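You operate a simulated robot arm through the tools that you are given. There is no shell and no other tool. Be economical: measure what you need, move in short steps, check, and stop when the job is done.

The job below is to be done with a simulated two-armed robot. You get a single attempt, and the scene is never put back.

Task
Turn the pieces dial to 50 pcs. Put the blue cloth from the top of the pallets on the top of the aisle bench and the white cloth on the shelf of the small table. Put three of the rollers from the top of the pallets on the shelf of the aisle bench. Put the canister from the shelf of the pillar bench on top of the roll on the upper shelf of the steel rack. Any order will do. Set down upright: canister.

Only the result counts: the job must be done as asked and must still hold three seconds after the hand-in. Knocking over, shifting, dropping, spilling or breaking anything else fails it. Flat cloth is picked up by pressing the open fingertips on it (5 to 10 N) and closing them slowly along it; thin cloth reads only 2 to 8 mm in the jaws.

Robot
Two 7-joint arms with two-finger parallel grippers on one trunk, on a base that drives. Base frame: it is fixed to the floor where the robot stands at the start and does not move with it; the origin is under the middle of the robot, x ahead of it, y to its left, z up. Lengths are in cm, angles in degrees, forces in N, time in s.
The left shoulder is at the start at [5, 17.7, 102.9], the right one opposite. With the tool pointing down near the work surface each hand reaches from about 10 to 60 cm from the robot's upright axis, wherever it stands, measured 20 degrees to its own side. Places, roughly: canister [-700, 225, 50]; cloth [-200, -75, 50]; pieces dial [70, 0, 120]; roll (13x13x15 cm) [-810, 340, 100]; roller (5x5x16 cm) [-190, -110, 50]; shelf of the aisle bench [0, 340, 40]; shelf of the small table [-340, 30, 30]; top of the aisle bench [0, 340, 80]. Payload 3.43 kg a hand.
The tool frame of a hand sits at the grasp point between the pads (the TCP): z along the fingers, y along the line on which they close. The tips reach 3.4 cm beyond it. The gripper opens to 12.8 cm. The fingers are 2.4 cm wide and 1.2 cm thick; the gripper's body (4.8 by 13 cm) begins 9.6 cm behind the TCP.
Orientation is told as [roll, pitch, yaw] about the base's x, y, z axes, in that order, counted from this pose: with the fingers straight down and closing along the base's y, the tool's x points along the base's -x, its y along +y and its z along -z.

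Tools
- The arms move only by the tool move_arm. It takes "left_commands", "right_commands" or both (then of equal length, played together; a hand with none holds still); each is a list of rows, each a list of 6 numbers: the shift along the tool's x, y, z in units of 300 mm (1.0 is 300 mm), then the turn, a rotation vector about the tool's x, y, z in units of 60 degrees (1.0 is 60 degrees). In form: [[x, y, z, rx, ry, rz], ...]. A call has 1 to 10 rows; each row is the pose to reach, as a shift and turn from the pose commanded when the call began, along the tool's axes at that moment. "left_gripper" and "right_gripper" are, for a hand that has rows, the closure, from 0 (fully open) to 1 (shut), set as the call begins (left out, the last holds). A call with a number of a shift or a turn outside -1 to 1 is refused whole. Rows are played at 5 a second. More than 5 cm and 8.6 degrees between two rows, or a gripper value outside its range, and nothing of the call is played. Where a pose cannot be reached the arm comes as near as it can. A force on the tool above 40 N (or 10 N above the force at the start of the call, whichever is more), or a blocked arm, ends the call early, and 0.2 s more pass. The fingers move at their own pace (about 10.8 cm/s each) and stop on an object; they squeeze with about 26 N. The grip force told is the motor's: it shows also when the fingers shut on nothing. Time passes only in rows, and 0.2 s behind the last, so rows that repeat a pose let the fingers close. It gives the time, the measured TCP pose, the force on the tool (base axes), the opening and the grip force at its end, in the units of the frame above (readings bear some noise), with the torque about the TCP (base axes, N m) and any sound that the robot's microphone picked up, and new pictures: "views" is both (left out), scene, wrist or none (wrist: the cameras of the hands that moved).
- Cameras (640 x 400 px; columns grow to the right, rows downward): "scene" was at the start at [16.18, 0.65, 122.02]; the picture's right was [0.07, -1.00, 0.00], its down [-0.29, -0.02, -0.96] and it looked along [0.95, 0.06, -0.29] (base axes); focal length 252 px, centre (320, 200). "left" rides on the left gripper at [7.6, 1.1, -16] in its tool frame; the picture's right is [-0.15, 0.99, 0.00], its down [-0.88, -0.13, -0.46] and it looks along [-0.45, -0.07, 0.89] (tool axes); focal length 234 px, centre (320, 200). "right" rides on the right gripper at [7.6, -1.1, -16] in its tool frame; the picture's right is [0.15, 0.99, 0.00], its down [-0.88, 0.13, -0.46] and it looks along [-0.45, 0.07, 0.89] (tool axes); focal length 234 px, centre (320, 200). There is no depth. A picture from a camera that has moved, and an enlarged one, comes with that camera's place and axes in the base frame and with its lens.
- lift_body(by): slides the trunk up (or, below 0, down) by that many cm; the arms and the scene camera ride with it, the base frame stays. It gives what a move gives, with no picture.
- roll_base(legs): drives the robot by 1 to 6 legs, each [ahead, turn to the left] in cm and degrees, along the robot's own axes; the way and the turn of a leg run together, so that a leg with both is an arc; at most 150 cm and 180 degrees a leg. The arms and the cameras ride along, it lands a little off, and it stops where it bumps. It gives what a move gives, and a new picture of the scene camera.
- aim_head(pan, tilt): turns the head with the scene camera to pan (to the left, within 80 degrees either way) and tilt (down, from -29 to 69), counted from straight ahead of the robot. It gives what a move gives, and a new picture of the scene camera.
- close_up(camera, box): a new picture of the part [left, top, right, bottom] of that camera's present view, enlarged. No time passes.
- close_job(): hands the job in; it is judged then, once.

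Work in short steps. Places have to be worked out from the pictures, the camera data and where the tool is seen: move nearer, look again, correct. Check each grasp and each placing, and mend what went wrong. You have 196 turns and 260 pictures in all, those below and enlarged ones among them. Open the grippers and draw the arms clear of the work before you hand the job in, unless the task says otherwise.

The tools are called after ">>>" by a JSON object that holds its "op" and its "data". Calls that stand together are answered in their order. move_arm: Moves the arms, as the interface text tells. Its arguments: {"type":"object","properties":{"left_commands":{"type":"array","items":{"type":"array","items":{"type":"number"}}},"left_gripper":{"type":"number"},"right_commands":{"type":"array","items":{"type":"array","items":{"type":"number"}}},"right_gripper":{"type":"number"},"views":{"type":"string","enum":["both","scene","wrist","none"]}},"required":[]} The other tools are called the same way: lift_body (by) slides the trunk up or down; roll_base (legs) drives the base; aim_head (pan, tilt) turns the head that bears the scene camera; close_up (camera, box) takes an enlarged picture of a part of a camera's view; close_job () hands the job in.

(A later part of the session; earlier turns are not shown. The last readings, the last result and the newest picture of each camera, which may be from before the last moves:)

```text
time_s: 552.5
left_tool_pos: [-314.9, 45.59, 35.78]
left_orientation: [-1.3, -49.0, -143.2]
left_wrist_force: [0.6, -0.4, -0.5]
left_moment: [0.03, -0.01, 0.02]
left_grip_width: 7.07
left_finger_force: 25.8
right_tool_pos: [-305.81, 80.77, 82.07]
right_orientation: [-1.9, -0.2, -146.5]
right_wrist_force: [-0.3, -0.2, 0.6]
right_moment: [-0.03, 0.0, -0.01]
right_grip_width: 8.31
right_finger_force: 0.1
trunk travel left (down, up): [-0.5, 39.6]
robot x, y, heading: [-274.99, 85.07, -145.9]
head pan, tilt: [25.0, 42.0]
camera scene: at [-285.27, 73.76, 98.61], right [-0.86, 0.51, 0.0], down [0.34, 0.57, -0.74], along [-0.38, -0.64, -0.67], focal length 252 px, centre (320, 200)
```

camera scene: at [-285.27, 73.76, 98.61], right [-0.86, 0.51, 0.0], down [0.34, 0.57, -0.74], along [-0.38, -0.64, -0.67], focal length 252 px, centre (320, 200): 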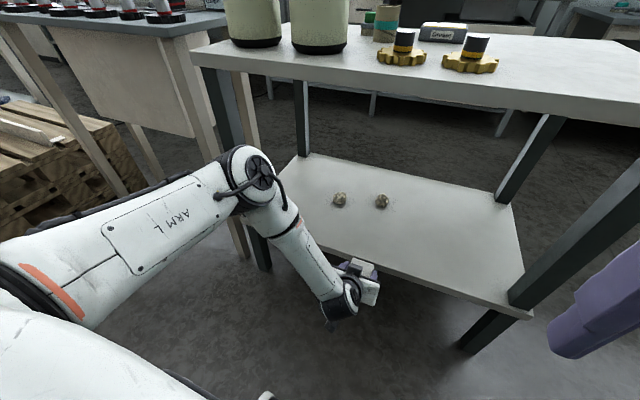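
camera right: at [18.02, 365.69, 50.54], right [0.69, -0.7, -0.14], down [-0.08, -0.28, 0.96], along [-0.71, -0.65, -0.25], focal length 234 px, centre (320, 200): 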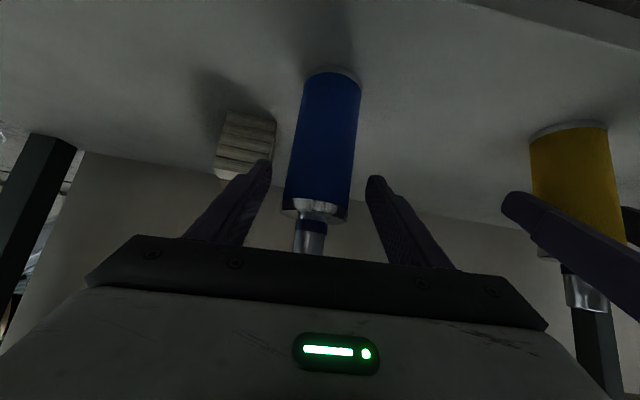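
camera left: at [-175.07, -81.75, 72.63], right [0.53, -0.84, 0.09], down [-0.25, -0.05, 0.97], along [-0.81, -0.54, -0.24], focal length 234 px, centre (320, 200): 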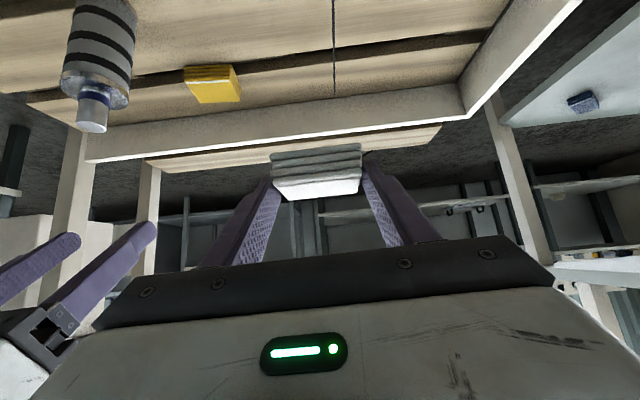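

I drive the last 12.5 cm so the cloth is over the shelf.

>>> {"op": "roll_base", "data": {"legs": [[12.5, 0]]}}

>>> {"op": "close_up", "data": {"camera": "left", "box": [0, 0, 640, 400]}}

```text
time_s: 553.5
left_tool_pos: [-316.78, 44.31, 34.68]
left_orientation: [-1.4, -47.0, -143.1]
left_wrist_force: [-0.1, 0.0, 0.0]
left_moment: [0.02, 0.01, 0.0]
left_grip_width: 7.09
left_finger_force: 25.5
right_tool_pos: [-309.44, 78.29, 81.9]
right_orientation: [-2.0, -0.2, -146.4]
right_wrist_force: [0.7, 0.0, -0.1]
right_moment: [0.03, 0.0, -0.01]
right_grip_width: 8.31
right_finger_force: 0.0
trunk travel left (down, up): [-0.5, 39.6]
robot x, y, heading: [-278.49, 82.56, -145.7]
head pan, tilt: [25.0, 42.0]
stopped in leg 1: the force on the tool passed its limit at 173 N (the readings are from after the stop); the commanded pose is now the measured one
camera scene: at [-288.78, 71.36, 98.59], right [-0.86, 0.51, 0.0], down [0.34, 0.57, -0.74], along [-0.38, -0.64, -0.67], focal length 252 px, centre (320, 200)
```

scene: 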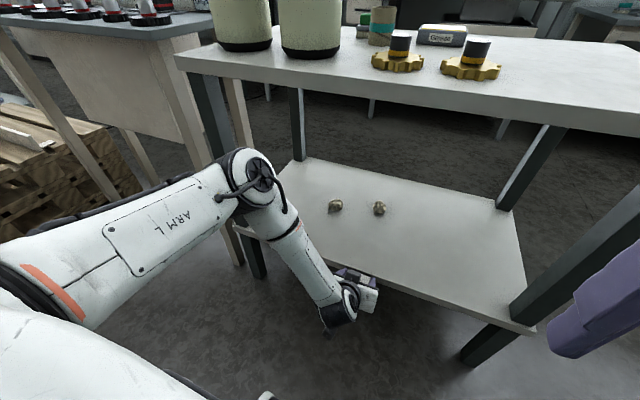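

```text
1.00 times, centred on (320, 200) of left (not enlarged: the box is as wide or as high as the picture)
camera zoom: at [-302.55, 53.17, 40.01], right [0.5, -0.86, 0.09], down [-0.28, -0.06, 0.96], along [-0.82, -0.5, -0.28], focal length 234 px, centre (320, 200)
```

zoom: 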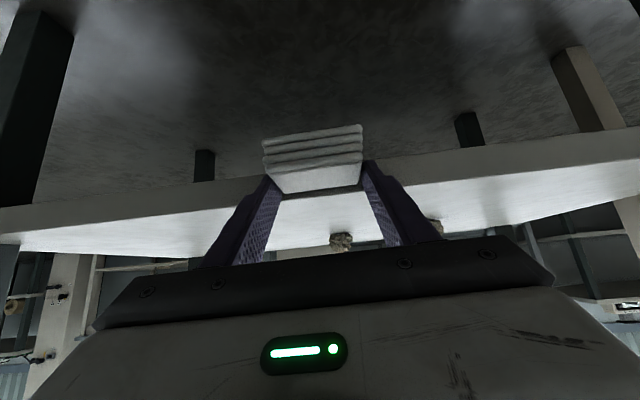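

The shelf's top is higher than I judged (≈33), and the cloth's front met its edge. I back off 8 cm, check the grip, and raise by 5 cm.

>>> {"op": "roll_base", "data": {"legs": [[-8, 0]]}}

>>> {"op": "move_arm", "data": {"left_commands": [[-0.06, 0, -0.053, 0, -0.017, 0], [-0.13, 0, -0.11, 0, -0.035, 0]], "views": "both"}}

```text
time_s: 554.5
left_tool_pos: [-310.32, 48.71, 34.75]
left_orientation: [-1.4, -47.0, -143.0]
left_wrist_force: [0.2, -0.4, -0.5]
left_moment: [-0.04, 0.01, -0.03]
left_grip_width: 7.07
left_finger_force: 26.0
right_tool_pos: [-302.71, 82.81, 82.01]
right_orientation: [-1.9, -0.1, -146.5]
right_wrist_force: [0.1, 0.5, -0.8]
right_moment: [0.01, 0.0, 0.0]
right_grip_width: 8.32
right_finger_force: 0.1
trunk travel left (down, up): [-0.5, 39.6]
robot x, y, heading: [-271.76, 86.88, -145.7]
head pan, tilt: [25.0, 42.0]
camera scene: at [-282.1, 75.89, 98.61], right [-0.86, 0.51, 0.0], down [0.34, 0.57, -0.74], along [-0.38, -0.64, -0.67], focal length 252 px, centre (320, 200)
```

scene: 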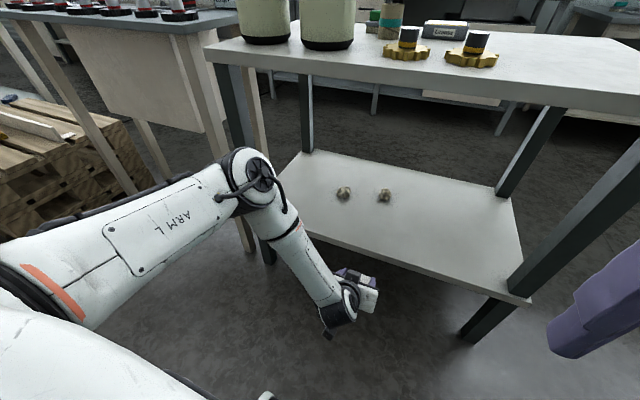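

```text
time_s: 555.1
left_tool_pos: [-310.29, 48.65, 39.97]
left_orientation: [-1.5, -49.1, -143.0]
left_wrist_force: [-0.1, 0.2, -0.3]
left_moment: [-0.03, -0.01, 0.03]
left_grip_width: 7.08
left_finger_force: 25.9
right_tool_pos: [-302.6, 82.7, 81.97]
right_orientation: [-2.0, -0.2, -146.5]
right_wrist_force: [0.1, -0.7, 0.0]
right_moment: [-0.02, 0.01, -0.01]
right_grip_width: 8.33
right_finger_force: 0.0
trunk travel left (down, up): [-0.5, 39.6]
robot x, y, heading: [-271.9, 87.28, -145.9]
head pan, tilt: [25.0, 42.0]
camera scene: at [-282.09, 75.89, 98.61], right [-0.86, 0.51, 0.0], down [0.34, 0.57, -0.74], along [-0.38, -0.64, -0.67], focal length 252 px, centre (320, 200)
camera left: at [-295.77, 57.6, 44.53], right [0.5, -0.86, 0.09], down [-0.26, -0.04, 0.97], along [-0.83, -0.51, -0.24], focal length 234 px, centre (320, 200)
```

scene: 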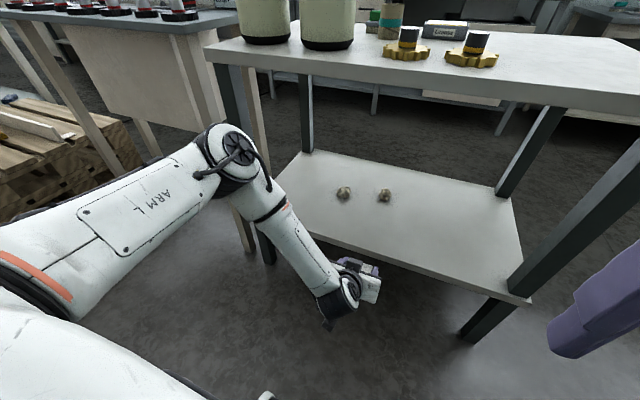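
left: 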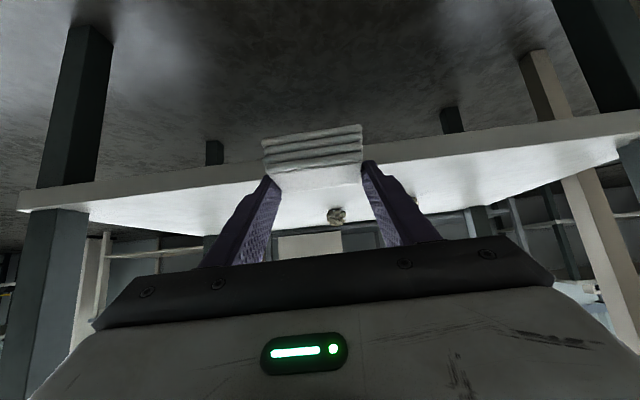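

The table stands as before and the cloth is still held, now above the shelf's level. I drive in 10 cm and check, then the rest.

>>> {"op": "roll_base", "data": {"legs": [[11, 0]]}}

>>> {"op": "close_up", "data": {"camera": "left", "box": [0, 0, 640, 400]}}

```text
time_s: 556.3
left_tool_pos: [-319.43, 42.31, 39.96]
left_orientation: [-1.5, -49.1, -143.1]
left_wrist_force: [-0.1, -0.3, -1.0]
left_moment: [0.02, 0.01, -0.02]
left_grip_width: 7.08
left_finger_force: 25.8
right_tool_pos: [-311.79, 76.65, 82.08]
right_orientation: [-2.0, -0.3, -146.4]
right_wrist_force: [0.3, 0.2, 0.6]
right_moment: [0.02, 0.0, 0.01]
right_grip_width: 8.31
right_finger_force: 0.0
trunk travel left (down, up): [-0.5, 39.6]
robot x, y, heading: [-280.97, 80.9, -145.9]
head pan, tilt: [25.0, 42.0]
camera scene: at [-291.23, 69.68, 98.61], right [-0.86, 0.51, 0.0], down [0.34, 0.57, -0.74], along [-0.38, -0.64, -0.67], focal length 252 px, centre (320, 200)
```

scene: 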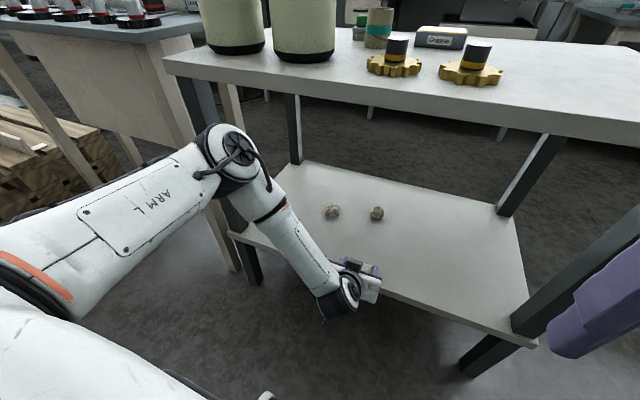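

```text
1.00 times, centred on (320, 200) of left (not enlarged: the box is as wide or as high as the picture)
camera zoom: at [-304.91, 51.39, 44.52], right [0.5, -0.86, 0.09], down [-0.26, -0.04, 0.97], along [-0.83, -0.51, -0.24], focal length 234 px, centre (320, 200)
```

zoom: 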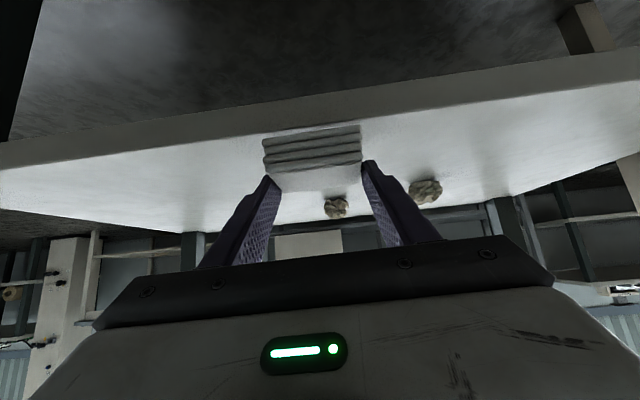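

The cloth is over the shelf's front edge, clear. I drive 7.5 cm further.

>>> {"op": "roll_base", "data": {"legs": [[7.5, 0]]}}

>>> {"op": "move_arm", "data": {"left_commands": [[0.013, 0, 0.011, 0, 0, 0], [0.025, 0, 0.022, 0, 0, 0]], "views": "wrist"}}

```text
time_s: 557.4
left_tool_pos: [-325.67, 38.08, 40.03]
left_orientation: [-1.4, -49.2, -142.9]
left_wrist_force: [-0.3, 0.0, -0.9]
left_moment: [0.01, -0.05, 0.01]
left_grip_width: 7.09
left_finger_force: 26.1
right_tool_pos: [-318.02, 72.33, 81.99]
right_orientation: [-2.0, -0.2, -146.3]
right_wrist_force: [0.3, 0.6, 0.3]
right_moment: [0.0, 0.01, 0.01]
right_grip_width: 8.3
right_finger_force: 0.0
trunk travel left (down, up): [-0.5, 39.6]
robot x, y, heading: [-287.42, 76.69, -145.7]
head pan, tilt: [25.0, 42.0]
camera scene: at [-297.44, 65.44, 98.61], right [-0.86, 0.51, 0.0], down [0.34, 0.58, -0.74], along [-0.38, -0.64, -0.67], focal length 252 px, centre (320, 200)
```

scene: 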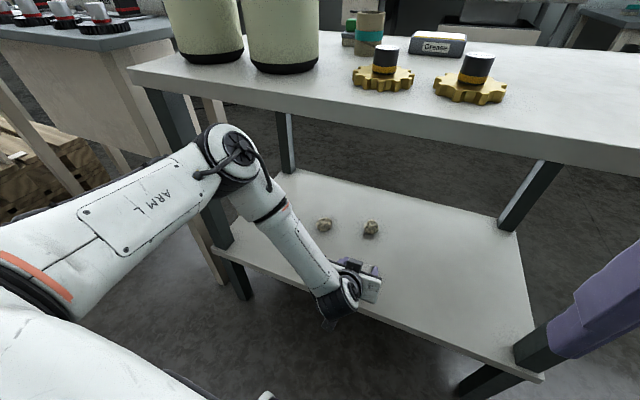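

```text
time_s: 558.0
left_tool_pos: [-325.62, 38.06, 38.88]
left_orientation: [-1.6, -49.1, -142.9]
left_wrist_force: [-0.5, -1.0, 0.0]
left_moment: [-0.01, 0.0, 0.0]
left_grip_width: 7.08
left_finger_force: 26.0
right_tool_pos: [-318.04, 72.29, 82.08]
right_orientation: [-2.0, -0.1, -146.3]
right_wrist_force: [0.7, 0.0, 0.1]
right_moment: [-0.02, -0.01, -0.01]
right_grip_width: 8.31
right_finger_force: 0.0
trunk travel left (down, up): [-0.5, 39.6]
robot x, y, heading: [-287.35, 76.78, -145.7]
head pan, tilt: [25.0, 42.0]
camera left: at [-311.14, 47.11, 43.48], right [0.51, -0.86, 0.09], down [-0.25, -0.04, 0.97], along [-0.82, -0.51, -0.24], focal length 234 px, centre (320, 200)
```

left: 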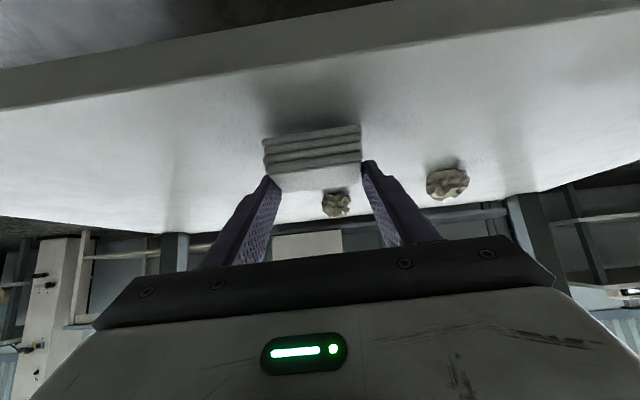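

Good spot. I lower in small steps till contact.

>>> {"op": "move_arm", "data": {"left_commands": [[0.01, 0, 0.009, 0, 0, 0], [0.02, 0, 0.0175, 0, 0, 0]], "views": "none"}}

>>> {"op": "move_arm", "data": {"left_commands": [[0.006, 0, 0.005, 0, 0, 0], [0.011, 0, 0.009, 0, 0, 0]], "views": "none"}}

>>> {"op": "move_arm", "data": {"left_commands": [[0.006, 0, 0.005, 0, 0, 0], [0.011, 0, 0.009, 0, 0, 0]], "views": "wrist"}}

```text
time_s: 558.6
left_tool_pos: [-325.58, 38.06, 38.0]
left_orientation: [-1.5, -49.1, -142.9]
left_wrist_force: [0.6, -0.2, -0.3]
left_moment: [-0.03, 0.03, 0.0]
left_grip_width: 7.09
left_finger_force: 25.6
right_tool_pos: [-318.1, 72.34, 82.12]
right_orientation: [-2.1, -0.2, -146.3]
right_wrist_force: [-0.8, 0.1, -0.3]
right_moment: [0.0, 0.03, 0.01]
right_grip_width: 8.32
right_finger_force: 0.1
trunk travel left (down, up): [-0.5, 39.6]
robot x, y, heading: [-287.13, 76.42, -145.5]
head pan, tilt: [25.0, 42.0]
```

```text
time_s: 559.2
left_tool_pos: [-325.64, 38.03, 37.88]
left_orientation: [-1.4, -49.3, -143.0]
left_wrist_force: [4.8, 1.9, 15.2]
left_moment: [-0.17, -0.83, 0.09]
left_grip_width: 7.1
left_finger_force: 25.8
right_tool_pos: [-318.0, 72.39, 82.05]
right_orientation: [-1.9, -0.2, -146.3]
right_wrist_force: [-0.8, 0.1, 0.4]
right_moment: [0.0, -0.01, 0.03]
right_grip_width: 8.32
right_finger_force: 0.0
trunk travel left (down, up): [-0.5, 39.6]
robot x, y, heading: [-287.21, 76.76, -145.8]
head pan, tilt: [25.0, 42.0]
```

```text
time_s: 559.8
left_tool_pos: [-325.79, 38.03, 37.71]
left_orientation: [-1.5, -49.7, -142.9]
left_wrist_force: [7.9, 2.1, 33.1]
left_moment: [-0.48, -0.23, 0.03]
left_grip_width: 7.11
left_finger_force: 25.9
right_tool_pos: [-317.78, 72.34, 82.26]
right_orientation: [-1.9, -0.3, -146.4]
right_wrist_force: [-0.3, -0.6, -0.5]
right_moment: [0.01, 0.01, 0.01]
right_grip_width: 8.35
right_finger_force: 0.1
trunk travel left (down, up): [-0.5, 39.6]
robot x, y, heading: [-287.06, 76.4, -145.7]
head pan, tilt: [25.0, 42.0]
camera left: at [-311.22, 47.1, 42.15], right [0.51, -0.86, 0.1], down [-0.25, -0.04, 0.97], along [-0.83, -0.51, -0.23], focal length 234 px, centre (320, 200)
```

left: 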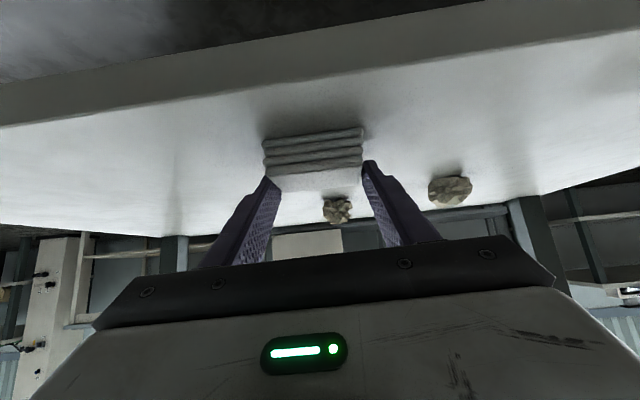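

The cloth rests on the shelf. I relieve the load and open.

>>> {"op": "move_arm", "data": {"left_commands": [[-0.012, 0, -0.01, 0, 0, 0], [-0.012, 0, -0.01, 0, 0, 0]], "views": "none"}}

>>> {"op": "move_arm", "data": {"left_commands": [[0, 0, 0, 0, 0, 0], [0, 0, 0, 0, 0, 0], [-0.02, 0, -0.017, 0, 0, 0], [-0.06, 0, -0.052, 0, 0, 0]], "left_gripper": 0.2, "views": "wrist"}}

```text
time_s: 560.4
left_tool_pos: [-325.62, 38.03, 37.76]
left_orientation: [-1.4, -49.3, -142.9]
left_wrist_force: [-5.6, -2.1, 10.7]
left_moment: [-0.4, 0.41, -0.15]
left_grip_width: 7.11
left_finger_force: 25.9
right_tool_pos: [-318.06, 72.4, 82.06]
right_orientation: [-1.9, -0.2, -146.2]
right_wrist_force: [-0.1, 0.2, -0.8]
right_moment: [0.0, 0.01, 0.01]
right_grip_width: 8.35
right_finger_force: 0.1
trunk travel left (down, up): [-0.5, 39.6]
robot x, y, heading: [-287.33, 76.7, -145.7]
head pan, tilt: [25.0, 42.0]
```

```text
time_s: 561.4
left_tool_pos: [-325.5, 38.05, 40.06]
left_orientation: [-1.5, -49.0, -143.0]
left_wrist_force: [-0.2, 0.0, 0.2]
left_moment: [-0.01, -0.07, -0.06]
left_grip_width: 10.24
left_finger_force: 0.2
right_tool_pos: [-318.03, 72.27, 82.08]
right_orientation: [-1.9, -0.2, -146.3]
right_wrist_force: [0.8, 0.3, 0.5]
right_moment: [0.01, 0.03, 0.04]
right_grip_width: 8.33
right_finger_force: 0.1
trunk travel left (down, up): [-0.5, 39.6]
robot x, y, heading: [-287.73, 76.09, -145.8]
head pan, tilt: [25.0, 42.0]
camera left: at [-311.11, 47.11, 44.72], right [0.5, -0.86, 0.09], down [-0.26, -0.04, 0.97], along [-0.82, -0.51, -0.24], focal length 234 px, centre (320, 200)
```

left: 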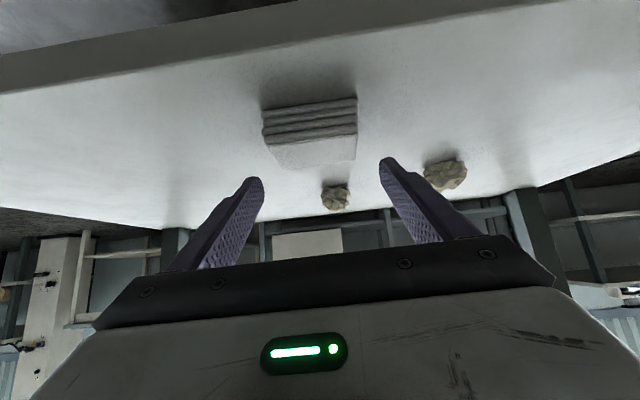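

The white cloth lies on the shelf. I back out straight.

>>> {"op": "roll_base", "data": {"legs": [[-40, 0]]}}

```text
time_s: 563.8
left_tool_pos: [-292.83, 60.32, 40.08]
left_orientation: [-1.5, -49.1, -142.8]
left_wrist_force: [0.4, 0.0, 0.8]
left_moment: [-0.02, 0.01, -0.02]
left_grip_width: 10.25
left_finger_force: 0.1
right_tool_pos: [-285.26, 94.63, 81.92]
right_orientation: [-1.8, -0.2, -146.2]
right_wrist_force: [0.1, -0.1, -0.1]
right_moment: [0.02, 0.01, 0.02]
right_grip_width: 8.36
right_finger_force: 0.0
trunk travel left (down, up): [-0.5, 39.6]
robot x, y, heading: [-254.42, 99.04, -145.3]
head pan, tilt: [25.0, 42.0]
camera scene: at [-264.67, 87.79, 98.61], right [-0.86, 0.51, 0.0], down [0.34, 0.58, -0.74], along [-0.38, -0.64, -0.67], focal length 252 px, centre (320, 200)
```

scene: 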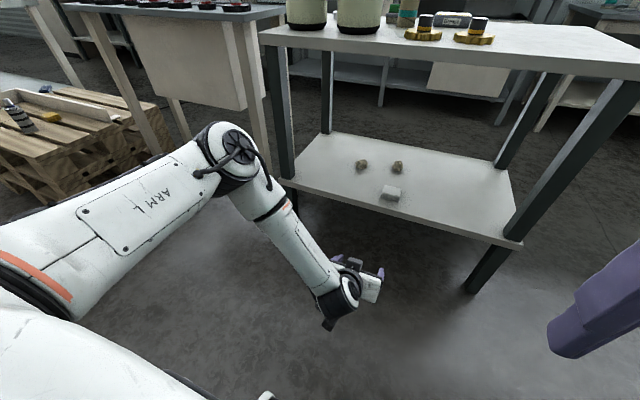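

The white cloth is placed. Next is the canister: I raise the hand and trunk and turn west to look.

>>> {"op": "move_arm", "data": {"left_commands": [[-0.1, 0, -0.086, 0, 0, 0], [-0.2, 0, -0.172, 0, 0, 0], [-0.3, 0, -0.258, 0, 0, 0], [-0.4, 0, -0.344, 0, 0, 0], [-0.5, 0, -0.43, 0, 0, 0], [-0.6, 0, -0.516, 0, 0, 0], [-0.7, 0, -0.602, 0, 0, 0]], "views": "none"}}

>>> {"op": "lift_body", "data": {"by": 28}}

>>> {"op": "aim_head", "data": {"pan": 0, "tilt": 20}}

>>> {"op": "roll_base", "data": {"legs": [[0, -75], [70, 0], [0, 30]]}}

```text
time_s: 565.4
left_tool_pos: [-292.6, 59.7, 67.94]
left_orientation: [-1.4, -49.1, -142.9]
left_wrist_force: [-0.1, 0.5, 0.1]
left_moment: [-0.01, -0.02, -0.03]
left_grip_width: 10.23
left_finger_force: 0.1
right_tool_pos: [-285.23, 94.62, 82.03]
right_orientation: [-2.0, -0.2, -146.2]
right_wrist_force: [0.6, -0.5, 0.3]
right_moment: [0.0, 0.0, 0.01]
right_grip_width: 8.32
right_finger_force: 0.0
trunk travel left (down, up): [-0.5, 39.6]
robot x, y, heading: [-254.36, 98.86, -145.4]
head pan, tilt: [25.0, 42.0]
```

```text
time_s: 568.3
left_tool_pos: [-292.66, 59.73, 95.88]
left_orientation: [-1.5, -49.1, -142.6]
left_wrist_force: [0.1, -0.9, 0.4]
left_moment: [0.02, 0.0, 0.0]
left_grip_width: 10.24
left_finger_force: 0.0
right_tool_pos: [-285.39, 94.66, 110.07]
right_orientation: [-2.0, -0.3, -146.2]
right_wrist_force: [1.2, -0.1, 0.0]
right_moment: [-0.01, 0.01, 0.02]
right_grip_width: 8.31
right_finger_force: 0.0
trunk travel left (down, up): [-28.5, 11.6]
robot x, y, heading: [-254.32, 98.82, -145.5]
head pan, tilt: [25.0, 42.0]
```

```text
time_s: 569.2
left_tool_pos: [-292.52, 59.86, 95.91]
left_orientation: [-1.5, -49.2, -142.8]
left_wrist_force: [0.2, 0.9, 0.2]
left_moment: [0.02, 0.03, -0.02]
left_grip_width: 10.23
left_finger_force: 0.1
right_tool_pos: [-285.38, 94.63, 110.12]
right_orientation: [-2.1, -0.1, -146.2]
right_wrist_force: [-0.6, -1.0, 0.9]
right_moment: [-0.01, -0.02, -0.02]
right_grip_width: 8.31
right_finger_force: 0.1
trunk travel left (down, up): [-28.5, 11.6]
robot x, y, heading: [-254.62, 99.07, -145.8]
head pan, tilt: [0.0, 20.0]
camera scene: at [-268.09, 89.72, 130.04], right [-0.57, 0.82, 0.0], down [0.28, 0.19, -0.94], along [-0.77, -0.53, -0.34], focal length 252 px, centre (320, 200)
```

scene: 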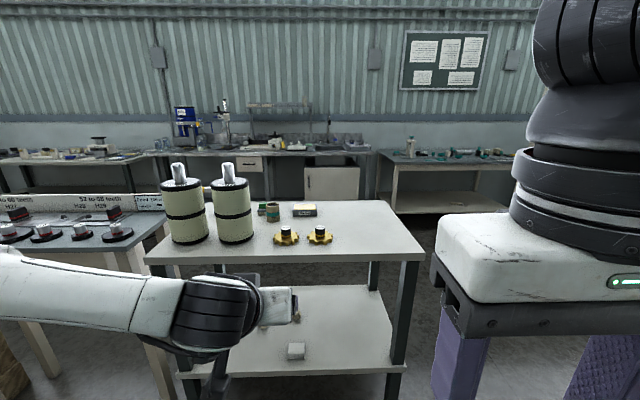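

```text
time_s: 577.7
left_tool_pos: [-361.68, 143.24, 95.9]
left_orientation: [-1.5, -49.2, 172.3]
left_wrist_force: [0.7, -0.7, -1.0]
left_moment: [0.04, 0.0, 0.01]
left_grip_width: 10.26
left_finger_force: 0.0
right_tool_pos: [-331.96, 162.69, 110.03]
right_orientation: [-2.0, -0.2, 168.9]
right_wrist_force: [-0.1, -0.2, 0.1]
right_moment: [0.01, 0.01, -0.01]
right_grip_width: 8.33
right_finger_force: 0.1
trunk travel left (down, up): [-28.5, 11.6]
robot x, y, heading: [-307.37, 143.9, 169.5]
head pan, tilt: [0.0, 20.0]
camera scene: at [-323.23, 146.97, 130.05], right [0.18, 0.98, 0.0], down [0.34, -0.06, -0.94], along [-0.92, 0.17, -0.34], focal length 252 px, centre (320, 200)
```

scene: 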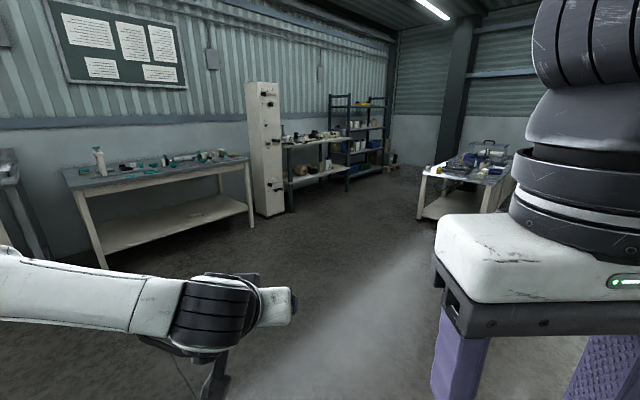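

The pillar, pillar bench and the steel rack stand ahead. I drive toward them.

>>> {"op": "roll_base", "data": {"legs": [[0, -8.5], [130, 0], [118, 0]]}}

```text
time_s: 590.4
left_tool_pos: [-593.78, 236.4, 95.97]
left_orientation: [-1.5, -49.0, 162.7]
left_wrist_force: [0.7, -0.3, -0.2]
left_moment: [0.03, -0.04, 0.04]
left_grip_width: 10.23
left_finger_force: 0.0
right_tool_pos: [-561.11, 250.64, 110.02]
right_orientation: [-1.9, -0.2, 159.3]
right_wrist_force: [0.0, 0.5, 0.2]
right_moment: [0.0, -0.03, 0.0]
right_grip_width: 8.31
right_finger_force: 0.0
trunk travel left (down, up): [-28.5, 11.6]
robot x, y, heading: [-539.88, 228.39, 159.8]
head pan, tilt: [0.0, 20.0]
camera scene: at [-555.29, 233.74, 130.04], right [0.34, 0.94, 0.0], down [0.32, -0.12, -0.94], along [-0.88, 0.32, -0.34], focal length 252 px, centre (320, 200)
```

scene: 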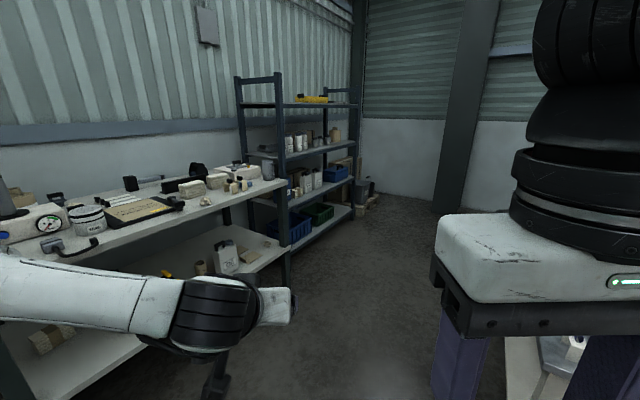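

I zoom in on the bench shelf and on the rack.

>>> {"op": "close_up", "data": {"camera": "scene", "box": [230, 70, 390, 170]}}

>>> {"op": "close_up", "data": {"camera": "scene", "box": [130, 200, 290, 300]}}

```text
4.00 times, centred on (310, 120) of scene
camera zoom: at [-555.29, 233.74, 130.04], right [0.34, 0.94, 0.0], down [0.32, -0.12, -0.94], along [-0.88, 0.32, -0.34], focal length 1009 px, centre (360, 520)
```

zoom: 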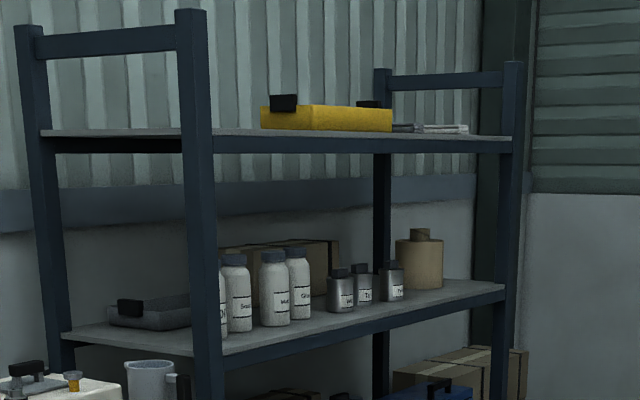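

```text
4.00 times, centred on (210, 250) of scene
camera zoom: at [-555.29, 233.74, 130.04], right [0.34, 0.94, 0.0], down [0.32, -0.12, -0.94], along [-0.88, 0.32, -0.34], focal length 1009 px, centre (760, 0)
```

zoom: 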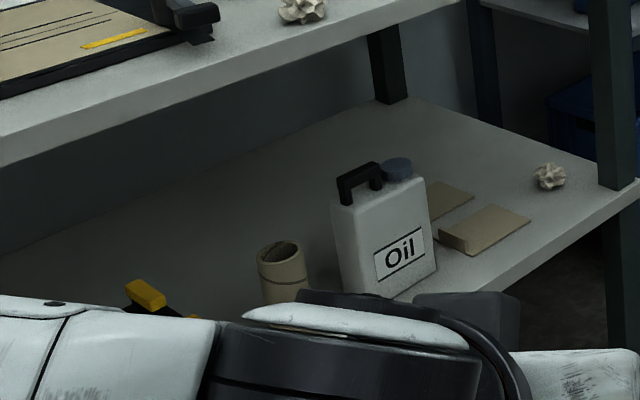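

The canister (oil can) is on the bench shelf, and the brown roll stands at the right end of the rack's shelf. I check the table on my right before moving.

>>> {"op": "aim_head", "data": {"pan": -45, "tilt": 35}}

```text
time_s: 591.5
left_tool_pos: [-593.82, 236.46, 95.72]
left_orientation: [-1.5, -49.1, 162.7]
left_wrist_force: [-0.5, -1.7, 0.0]
left_moment: [0.01, -0.01, 0.01]
left_grip_width: 10.24
left_finger_force: 0.1
right_tool_pos: [-561.15, 250.66, 110.01]
right_orientation: [-1.9, -0.2, 159.3]
right_wrist_force: [0.1, -0.3, 0.0]
right_moment: [0.02, -0.01, 0.0]
right_grip_width: 8.34
right_finger_force: 0.0
trunk travel left (down, up): [-28.5, 11.6]
robot x, y, heading: [-539.65, 228.05, 159.8]
head pan, tilt: [-45.0, 35.0]
camera scene: at [-550.24, 238.51, 127.66], right [0.91, 0.42, 0.0], down [0.24, -0.52, -0.82], along [-0.34, 0.74, -0.57], focal length 252 px, centre (320, 200)
```

scene: 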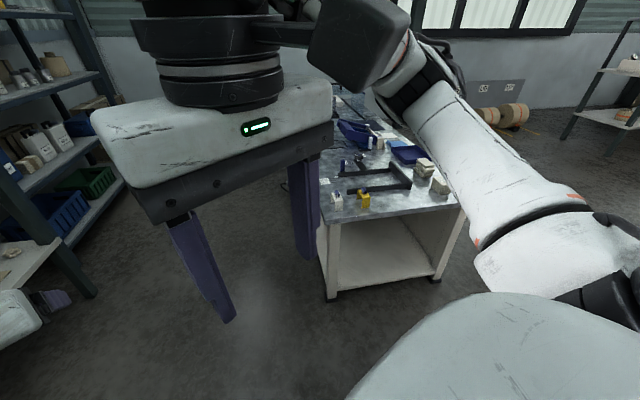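

The aisle between bench and table is about 145 cm wide. I move to a stand facing the canister.

>>> {"op": "roll_base", "data": {"legs": [[0, 19], [63, 0], [0, -52], [63, 0], [0, 90]]}}

>>> {"op": "aim_head", "data": {"pan": 5, "tilt": 40}}

```text
time_s: 605.4
left_tool_pos: [-678.04, 238.86, 95.96]
left_orientation: [-1.4, -49.1, -140.9]
left_wrist_force: [-0.3, 0.1, 0.7]
left_moment: [-0.01, 0.01, 0.01]
left_grip_width: 10.23
left_finger_force: 0.0
right_tool_pos: [-671.96, 273.93, 110.06]
right_orientation: [-2.0, -0.2, -144.4]
right_wrist_force: [0.4, -0.8, -0.6]
right_moment: [0.01, 0.03, 0.03]
right_grip_width: 8.33
right_finger_force: 0.1
trunk travel left (down, up): [-28.5, 11.6]
robot x, y, heading: [-641.16, 279.32, -143.7]
head pan, tilt: [-45.0, 35.0]
camera scene: at [-655.74, 276.39, 127.66], right [0.15, 0.99, 0.0], down [0.57, -0.09, -0.82], along [-0.81, 0.12, -0.57], focal length 252 px, centre (320, 200)
```

scene: 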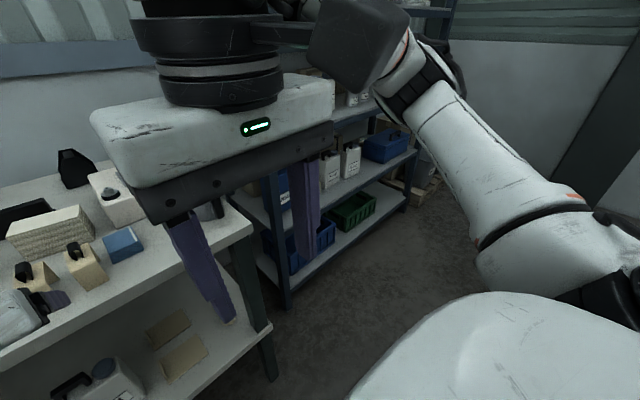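

```text
time_s: 606.6
left_tool_pos: [-678.09, 238.85, 95.9]
left_orientation: [-1.5, -49.2, -141.0]
left_wrist_force: [0.2, 0.3, -1.6]
left_moment: [0.04, -0.01, 0.0]
left_grip_width: 10.24
left_finger_force: 0.2
right_tool_pos: [-671.86, 273.86, 110.14]
right_orientation: [-2.0, -0.3, -144.5]
right_wrist_force: [-0.5, 0.2, 0.5]
right_moment: [0.0, -0.01, 0.0]
right_grip_width: 8.32
right_finger_force: 0.1
trunk travel left (down, up): [-28.5, 11.6]
robot x, y, heading: [-641.55, 278.88, -143.9]
head pan, tilt: [5.0, 40.0]
camera scene: at [-653.43, 269.46, 126.91], right [-0.66, 0.75, 0.0], down [0.48, 0.42, -0.77], along [-0.58, -0.5, -0.64], focal length 252 px, centre (320, 200)
```

scene: 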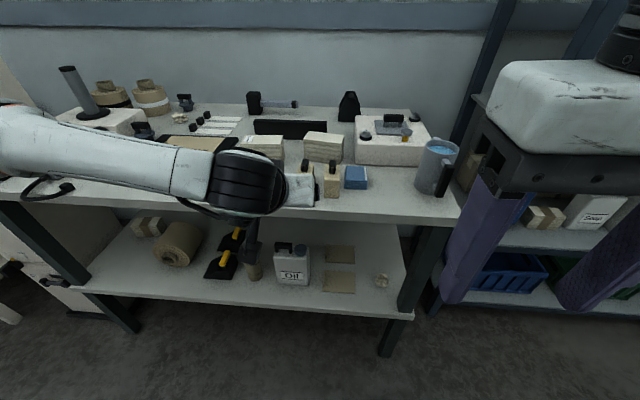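

The bench is clearly in view: canister with handle and "Oil" label near the shelf's front. I lower the trunk to look at it from a lower angle.

>>> {"op": "lift_body", "data": {"by": -27}}

>>> {"op": "aim_head", "data": {"pan": 8, "tilt": 38}}

>>> {"op": "close_up", "data": {"camera": "scene", "box": [220, 170, 420, 300]}}

```text
time_s: 609.4
left_tool_pos: [-678.11, 238.92, 68.9]
left_orientation: [-1.5, -49.1, -140.9]
left_wrist_force: [0.2, 1.1, 0.2]
left_moment: [0.0, 0.0, 0.03]
left_grip_width: 10.24
left_finger_force: 0.0
right_tool_pos: [-671.88, 273.94, 83.2]
right_orientation: [-2.0, -0.3, -144.4]
right_wrist_force: [0.2, -0.4, -0.5]
right_moment: [-0.02, 0.01, 0.0]
right_grip_width: 8.31
right_finger_force: 0.2
trunk travel left (down, up): [-1.5, 38.6]
robot x, y, heading: [-640.98, 279.22, -143.9]
head pan, tilt: [5.0, 40.0]
```

```text
time_s: 610.0
left_tool_pos: [-678.02, 238.88, 68.92]
left_orientation: [-1.5, -49.1, -141.0]
left_wrist_force: [-0.3, 0.4, 0.1]
left_moment: [0.01, 0.03, -0.02]
left_grip_width: 10.24
left_finger_force: 0.2
right_tool_pos: [-671.92, 273.88, 83.09]
right_orientation: [-2.0, -0.1, -144.3]
right_wrist_force: [0.3, 0.1, 0.0]
right_moment: [0.02, 0.01, 0.03]
right_grip_width: 8.32
right_finger_force: 0.1
trunk travel left (down, up): [-1.5, 38.6]
robot x, y, heading: [-641.3, 279.43, -143.6]
head pan, tilt: [8.0, 38.0]
camera scene: at [-653.22, 269.04, 100.2], right [-0.7, 0.72, 0.0], down [0.44, 0.43, -0.79], along [-0.56, -0.55, -0.62], focal length 252 px, centre (320, 200)
```

scene: 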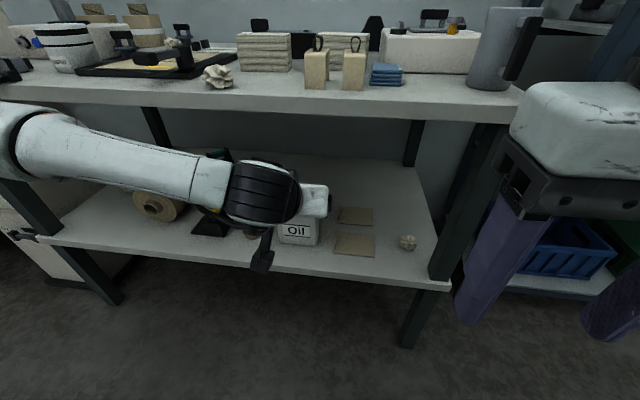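

```text
3.08 times, centred on (320, 235) of scene
camera zoom: at [-653.22, 269.04, 100.2], right [-0.7, 0.72, 0.0], down [0.44, 0.43, -0.79], along [-0.56, -0.55, -0.62], focal length 776 px, centre (320, 92)
```

zoom: 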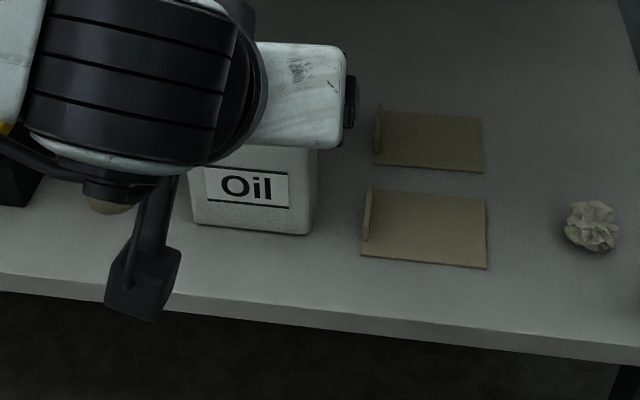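

The left hand hides part of the can. I lower the left hand in front of the bench, to view the canister with its wrist camera.

>>> {"op": "move_arm", "data": {"left_commands": [[0.101, 0, 0.087, 0, 0, 0], [0.202, 0, 0.174, 0, 0, 0], [0.303, 0, 0.262, 0, 0, 0], [0.404, 0, 0.349, 0, 0, 0], [0.505, 0, 0.436, 0, 0, 0]], "left_gripper": 0.0, "views": "both"}}

```text
time_s: 611.2
left_tool_pos: [-678.31, 239.15, 48.84]
left_orientation: [-1.5, -49.1, -141.0]
left_wrist_force: [-0.6, -0.3, -0.8]
left_moment: [0.02, 0.0, -0.02]
left_grip_width: 12.78
left_finger_force: 0.0
right_tool_pos: [-671.84, 273.97, 83.05]
right_orientation: [-2.0, -0.2, -144.4]
right_wrist_force: [0.7, 0.7, 1.6]
right_moment: [-0.01, 0.01, -0.01]
right_grip_width: 8.33
right_finger_force: 0.0
trunk travel left (down, up): [-1.5, 38.6]
robot x, y, heading: [-641.31, 279.2, -143.9]
head pan, tilt: [8.0, 38.0]
camera scene: at [-653.22, 269.05, 100.21], right [-0.7, 0.72, 0.0], down [0.44, 0.43, -0.79], along [-0.56, -0.55, -0.62], focal length 252 px, centre (320, 200)
camera left: at [-664.06, 248.64, 53.57], right [0.53, -0.84, 0.09], down [-0.25, -0.05, 0.97], along [-0.81, -0.54, -0.24], focal length 234 px, centre (320, 200)
```

scene: 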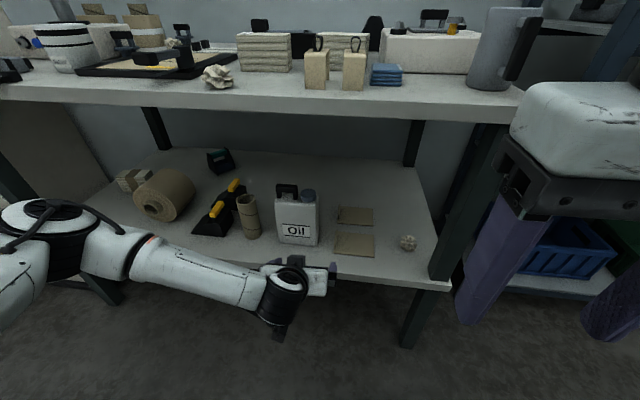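
left: 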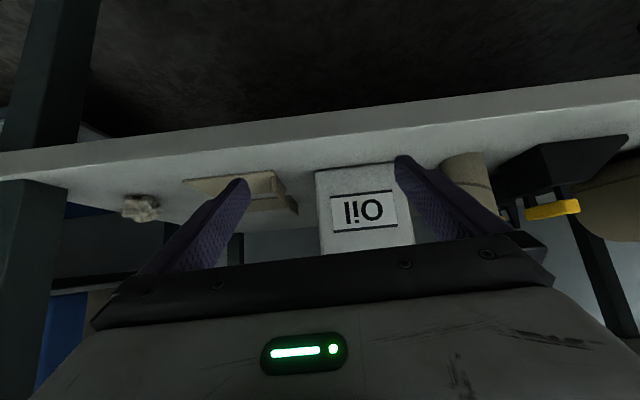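

Now the canister is unobstructed; I enlarge it in the scene view.

>>> {"op": "close_up", "data": {"camera": "scene", "box": [220, 165, 380, 265]}}

```text
4.00 times, centred on (300, 215) of scene
camera zoom: at [-653.22, 269.05, 100.21], right [-0.7, 0.72, 0.0], down [0.44, 0.43, -0.79], along [-0.56, -0.55, -0.62], focal length 1009 px, centre (400, 140)
```

zoom: 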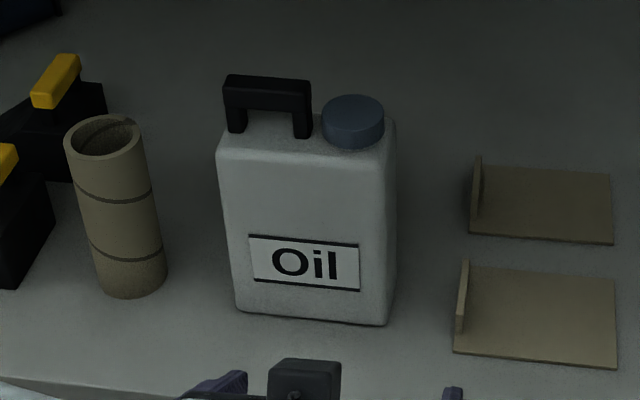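

I move the right hand aside to view the rack, then look at the roll and the shelf above it before planning the grasp.

>>> {"op": "move_arm", "data": {"right_commands": [[0.03, -0.14, 0, 0, 0, 0], [0.06, -0.28, 0, 0, 0, 0], [0.09, -0.42, 0, 0, 0, 0], [0.12, -0.56, 0, 0, 0, 0], [0.15, -0.7, 0, 0, 0, 0]], "views": "none"}}

>>> {"op": "aim_head", "data": {"pan": -55, "tilt": 5}}

```text
time_s: 612.4
left_tool_pos: [-678.29, 239.08, 49.0]
left_orientation: [-1.5, -49.1, -140.8]
left_wrist_force: [0.0, 0.0, 0.1]
left_moment: [-0.02, 0.01, -0.02]
left_grip_width: 12.77
left_finger_force: 0.0
right_tool_pos: [-680.32, 291.51, 83.18]
right_orientation: [-1.9, -0.2, -144.3]
right_wrist_force: [0.3, -0.6, -0.6]
right_moment: [0.0, -0.03, 0.02]
right_grip_width: 8.33
right_finger_force: 0.0
right hand out of reach, approached as far as the arm can: row 5
trunk travel left (down, up): [-1.5, 38.6]
robot x, y, heading: [-641.21, 279.56, -143.8]
head pan, tilt: [8.0, 38.0]
```

```text
time_s: 613.7
left_tool_pos: [-678.31, 239.13, 48.96]
left_orientation: [-1.4, -49.2, -140.8]
left_wrist_force: [0.2, 0.0, -0.9]
left_moment: [0.01, 0.01, -0.02]
left_grip_width: 12.8
left_finger_force: 0.0
right_tool_pos: [-680.25, 291.51, 83.09]
right_orientation: [-2.0, -0.2, -144.4]
right_wrist_force: [0.9, -0.5, 0.5]
right_moment: [-0.04, -0.02, -0.03]
right_grip_width: 8.3
right_finger_force: 0.1
trunk travel left (down, up): [-1.5, 38.6]
robot x, y, heading: [-641.22, 278.96, -144.0]
head pan, tilt: [-55.0, 5.0]
camera scene: at [-655.74, 278.01, 105.48], right [0.32, 0.95, 0.0], down [0.08, -0.03, -1.0], along [-0.94, 0.32, -0.09], focal length 252 px, centre (320, 200)
```

scene: 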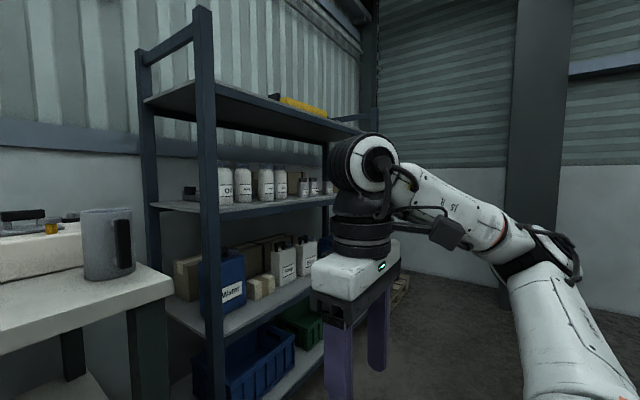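

Rack shelves measure about z 94.5 and 130, and the roll has free space on its right. The can is ~13 cm wide but ~8 cm thick, so I will grip it across its thickness from its right side with the right hand. First I retract the left hand and yaw the right hand inward.

>>> {"op": "move_arm", "data": {"left_commands": [[-0.012, 0.025, -0.085, 0, 0.05, 0], [-0.024, 0.05, -0.17, 0, 0.1, 0], [-0.036, 0.075, -0.255, 0, 0.155, 0], [-0.048, 0.1, -0.34, 0, 0.205, 0], [-0.06, 0.125, -0.425, 0, 0.255, 0], [-0.073, 0.15, -0.51, 0, 0.31, 0], [-0.085, 0.175, -0.595, 0, 0.36, 0], [-0.097, 0.2, -0.68, 0, 0.41, 0]], "right_commands": [[-0.02, 0.05, 0.03, 0, 0, -0.116], [-0.04, 0.1, 0.06, 0, 0, -0.232], [-0.06, 0.15, 0.09, 0, 0, -0.349], [-0.08, 0.2, 0.12, 0, 0, -0.465], [-0.1, 0.25, 0.15, 0, 0, -0.581], [-0.12, 0.3, 0.18, 0, 0, -0.7], [-0.14, 0.35, 0.21, 0, 0, -0.815], [-0.16, 0.4, 0.24, 0, 0, -0.93]], "views": "none"}}

>>> {"op": "move_arm", "data": {"left_commands": [[-0.04, 0.025, -0.08, 0, 0.05, 0], [-0.08, 0.05, -0.16, 0, 0.1, 0], [-0.12, 0.075, -0.24, 0, 0.155, 0], [-0.16, 0.1, -0.32, 0, 0.205, 0], [-0.2, 0.125, -0.4, 0, 0.255, 0], [-0.24, 0.15, -0.48, 0, 0.31, 0], [-0.28, 0.175, -0.54, 0, 0.36, 0], [-0.32, 0.2, -0.6, 0, 0.41, 0]], "right_commands": [[0, 0, 0.03, 0, -0.12, 0], [0, 0, 0.06, 0, -0.24, 0], [0, 0, 0.09, 0, -0.36, 0], [0, 0, 0.12, 0, -0.48, 0], [0, 0, 0.15, 0, -0.6, 0], [0, 0, 0.18, 0, -0.72, 0], [0, 0, 0.21, 0, -0.84, 0], [0, 0, 0.24, 0, -0.96, 0]], "views": "scene"}}

```text
time_s: 615.5
left_tool_pos: [-663.72, 242.5, 64.53]
left_orientation: [-1.0, -24.4, -141.8]
left_wrist_force: [-0.4, 0.0, 0.2]
left_moment: [0.01, 0.01, -0.01]
left_grip_width: 12.79
left_finger_force: 0.0
right_tool_pos: [-677.44, 279.23, 75.68]
right_orientation: [-1.3, 1.5, -88.4]
right_wrist_force: [0.8, 0.4, -0.4]
right_moment: [-0.02, 0.0, 0.0]
right_grip_width: 8.32
right_finger_force: 0.1
trunk travel left (down, up): [-1.5, 38.6]
robot x, y, heading: [-641.61, 279.11, -143.7]
head pan, tilt: [-55.0, 5.0]
```

```text
time_s: 617.3
left_tool_pos: [-660.94, 236.87, 84.67]
left_orientation: [-1.0, 0.2, -142.0]
left_wrist_force: [0.3, -0.6, 0.8]
left_moment: [0.04, 0.0, 0.01]
left_grip_width: 12.78
left_finger_force: 0.1
right_tool_pos: [-679.65, 278.08, 80.25]
right_orientation: [-0.6, -55.5, -87.9]
right_wrist_force: [-0.2, -0.1, -0.1]
right_moment: [0.06, -0.02, 0.03]
right_grip_width: 8.33
right_finger_force: 0.2
right hand out of reach, approached as far as the arm can: row 3, 4, 5, 6, 7, 8
trunk travel left (down, up): [-1.5, 38.6]
robot x, y, heading: [-641.34, 279.35, -144.0]
head pan, tilt: [-55.0, 5.0]
camera scene: at [-655.73, 278.01, 105.48], right [0.32, 0.95, 0.0], down [0.08, -0.03, -1.0], along [-0.94, 0.32, -0.09], focal length 252 px, centre (320, 200)
```

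scene: 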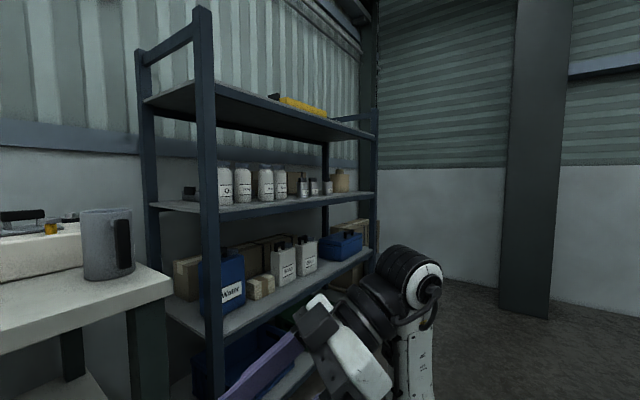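

Now the roll is in view; I enlarge that part of the rack.

>>> {"op": "close_up", "data": {"camera": "scene", "box": [270, 90, 398, 220]}}

```text
3.08 times, centred on (334, 155) of scene
camera zoom: at [-655.73, 278.01, 105.48], right [0.32, 0.95, 0.0], down [0.08, -0.03, -1.0], along [-0.94, 0.32, -0.09], focal length 776 px, centre (277, 338)
```

zoom: 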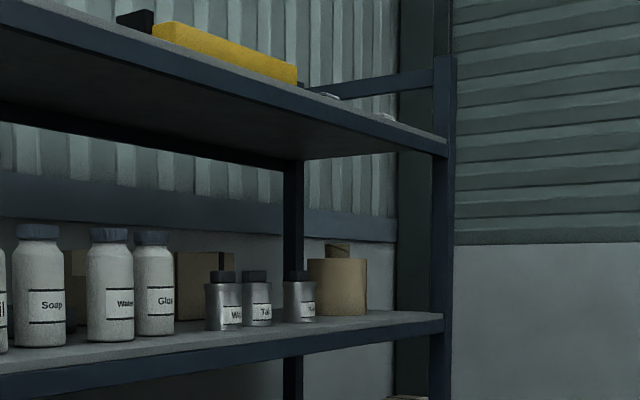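

The roll has a protruding core on top; the can seems about 11.6 cm wide by comparing both cameras, so a front grip with the fully open gripper is possible, and a level hand fits the rack best. I bring the left hand to a level, low pose in front of the can.

>>> {"op": "move_arm", "data": {"left_commands": [[-0.025, -0.015, 0.075, 0, -0.119, 0], [-0.05, -0.03, 0.15, 0, -0.238, 0], [-0.075, -0.045, 0.225, 0, -0.356, 0], [-0.1, -0.06, 0.3, 0, -0.475, 0], [-0.125, -0.075, 0.375, 0, -0.594, 0], [-0.15, -0.09, 0.45, 0, -0.712, 0], [-0.175, -0.105, 0.525, 0, -0.831, 0], [-0.2, -0.12, 0.6, 0, -0.95, 0]], "left_gripper": 0.0, "views": "none"}}

>>> {"op": "move_arm", "data": {"left_commands": [[0.061, -0.02, 0.086, 0, -0.09, 0], [0.123, -0.04, 0.172, 0, -0.18, 0], [0.184, -0.06, 0.258, 0, -0.27, 0], [0.245, -0.08, 0.345, 0, -0.36, 0], [0.307, -0.1, 0.431, 0, -0.45, 0], [0.368, -0.117, 0.517, 0, -0.54, 0]], "views": "wrist"}}

```text
time_s: 619.1
left_tool_pos: [-668.11, 236.02, 66.65]
left_orientation: [-1.9, -56.9, -140.5]
left_wrist_force: [-0.4, 0.6, 0.2]
left_moment: [0.01, -0.02, 0.0]
left_grip_width: 12.81
left_finger_force: 0.0
right_tool_pos: [-679.64, 278.1, 80.24]
right_orientation: [-0.7, -55.5, -87.8]
right_wrist_force: [0.5, 0.5, -0.1]
right_moment: [0.0, -0.01, 0.04]
right_grip_width: 8.3
right_finger_force: 0.1
trunk travel left (down, up): [-1.5, 38.6]
robot x, y, heading: [-641.09, 279.33, -143.8]
head pan, tilt: [-55.0, 5.0]
```

```text
time_s: 620.5
left_tool_pos: [-680.78, 244.47, 57.95]
left_orientation: [-14.4, -86.9, -124.6]
left_wrist_force: [-0.1, 1.5, -0.9]
left_moment: [-0.02, -0.01, 0.04]
left_grip_width: 12.81
left_finger_force: 0.1
left hand out of reach, approached as far as the arm can: row 1, 2, 3, 4, 5, 6
right_tool_pos: [-679.77, 278.21, 80.33]
right_orientation: [-0.6, -55.5, -87.9]
right_wrist_force: [-0.1, 0.4, 0.3]
right_moment: [-0.03, -0.01, 0.02]
right_grip_width: 8.31
right_finger_force: 0.1
trunk travel left (down, up): [-1.5, 38.6]
robot x, y, heading: [-641.31, 279.15, -143.8]
head pan, tilt: [-55.0, 5.0]
camera left: at [-667.66, 254.55, 51.19], right [0.64, -0.75, 0.13], down [0.23, 0.36, 0.9], along [-0.73, -0.55, 0.4], focal length 234 px, centre (320, 200)
```

left: 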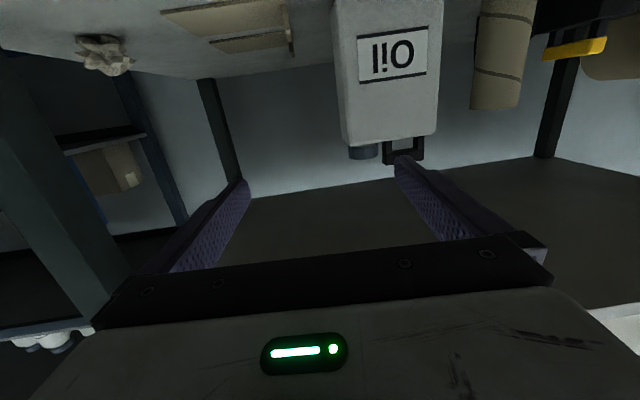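

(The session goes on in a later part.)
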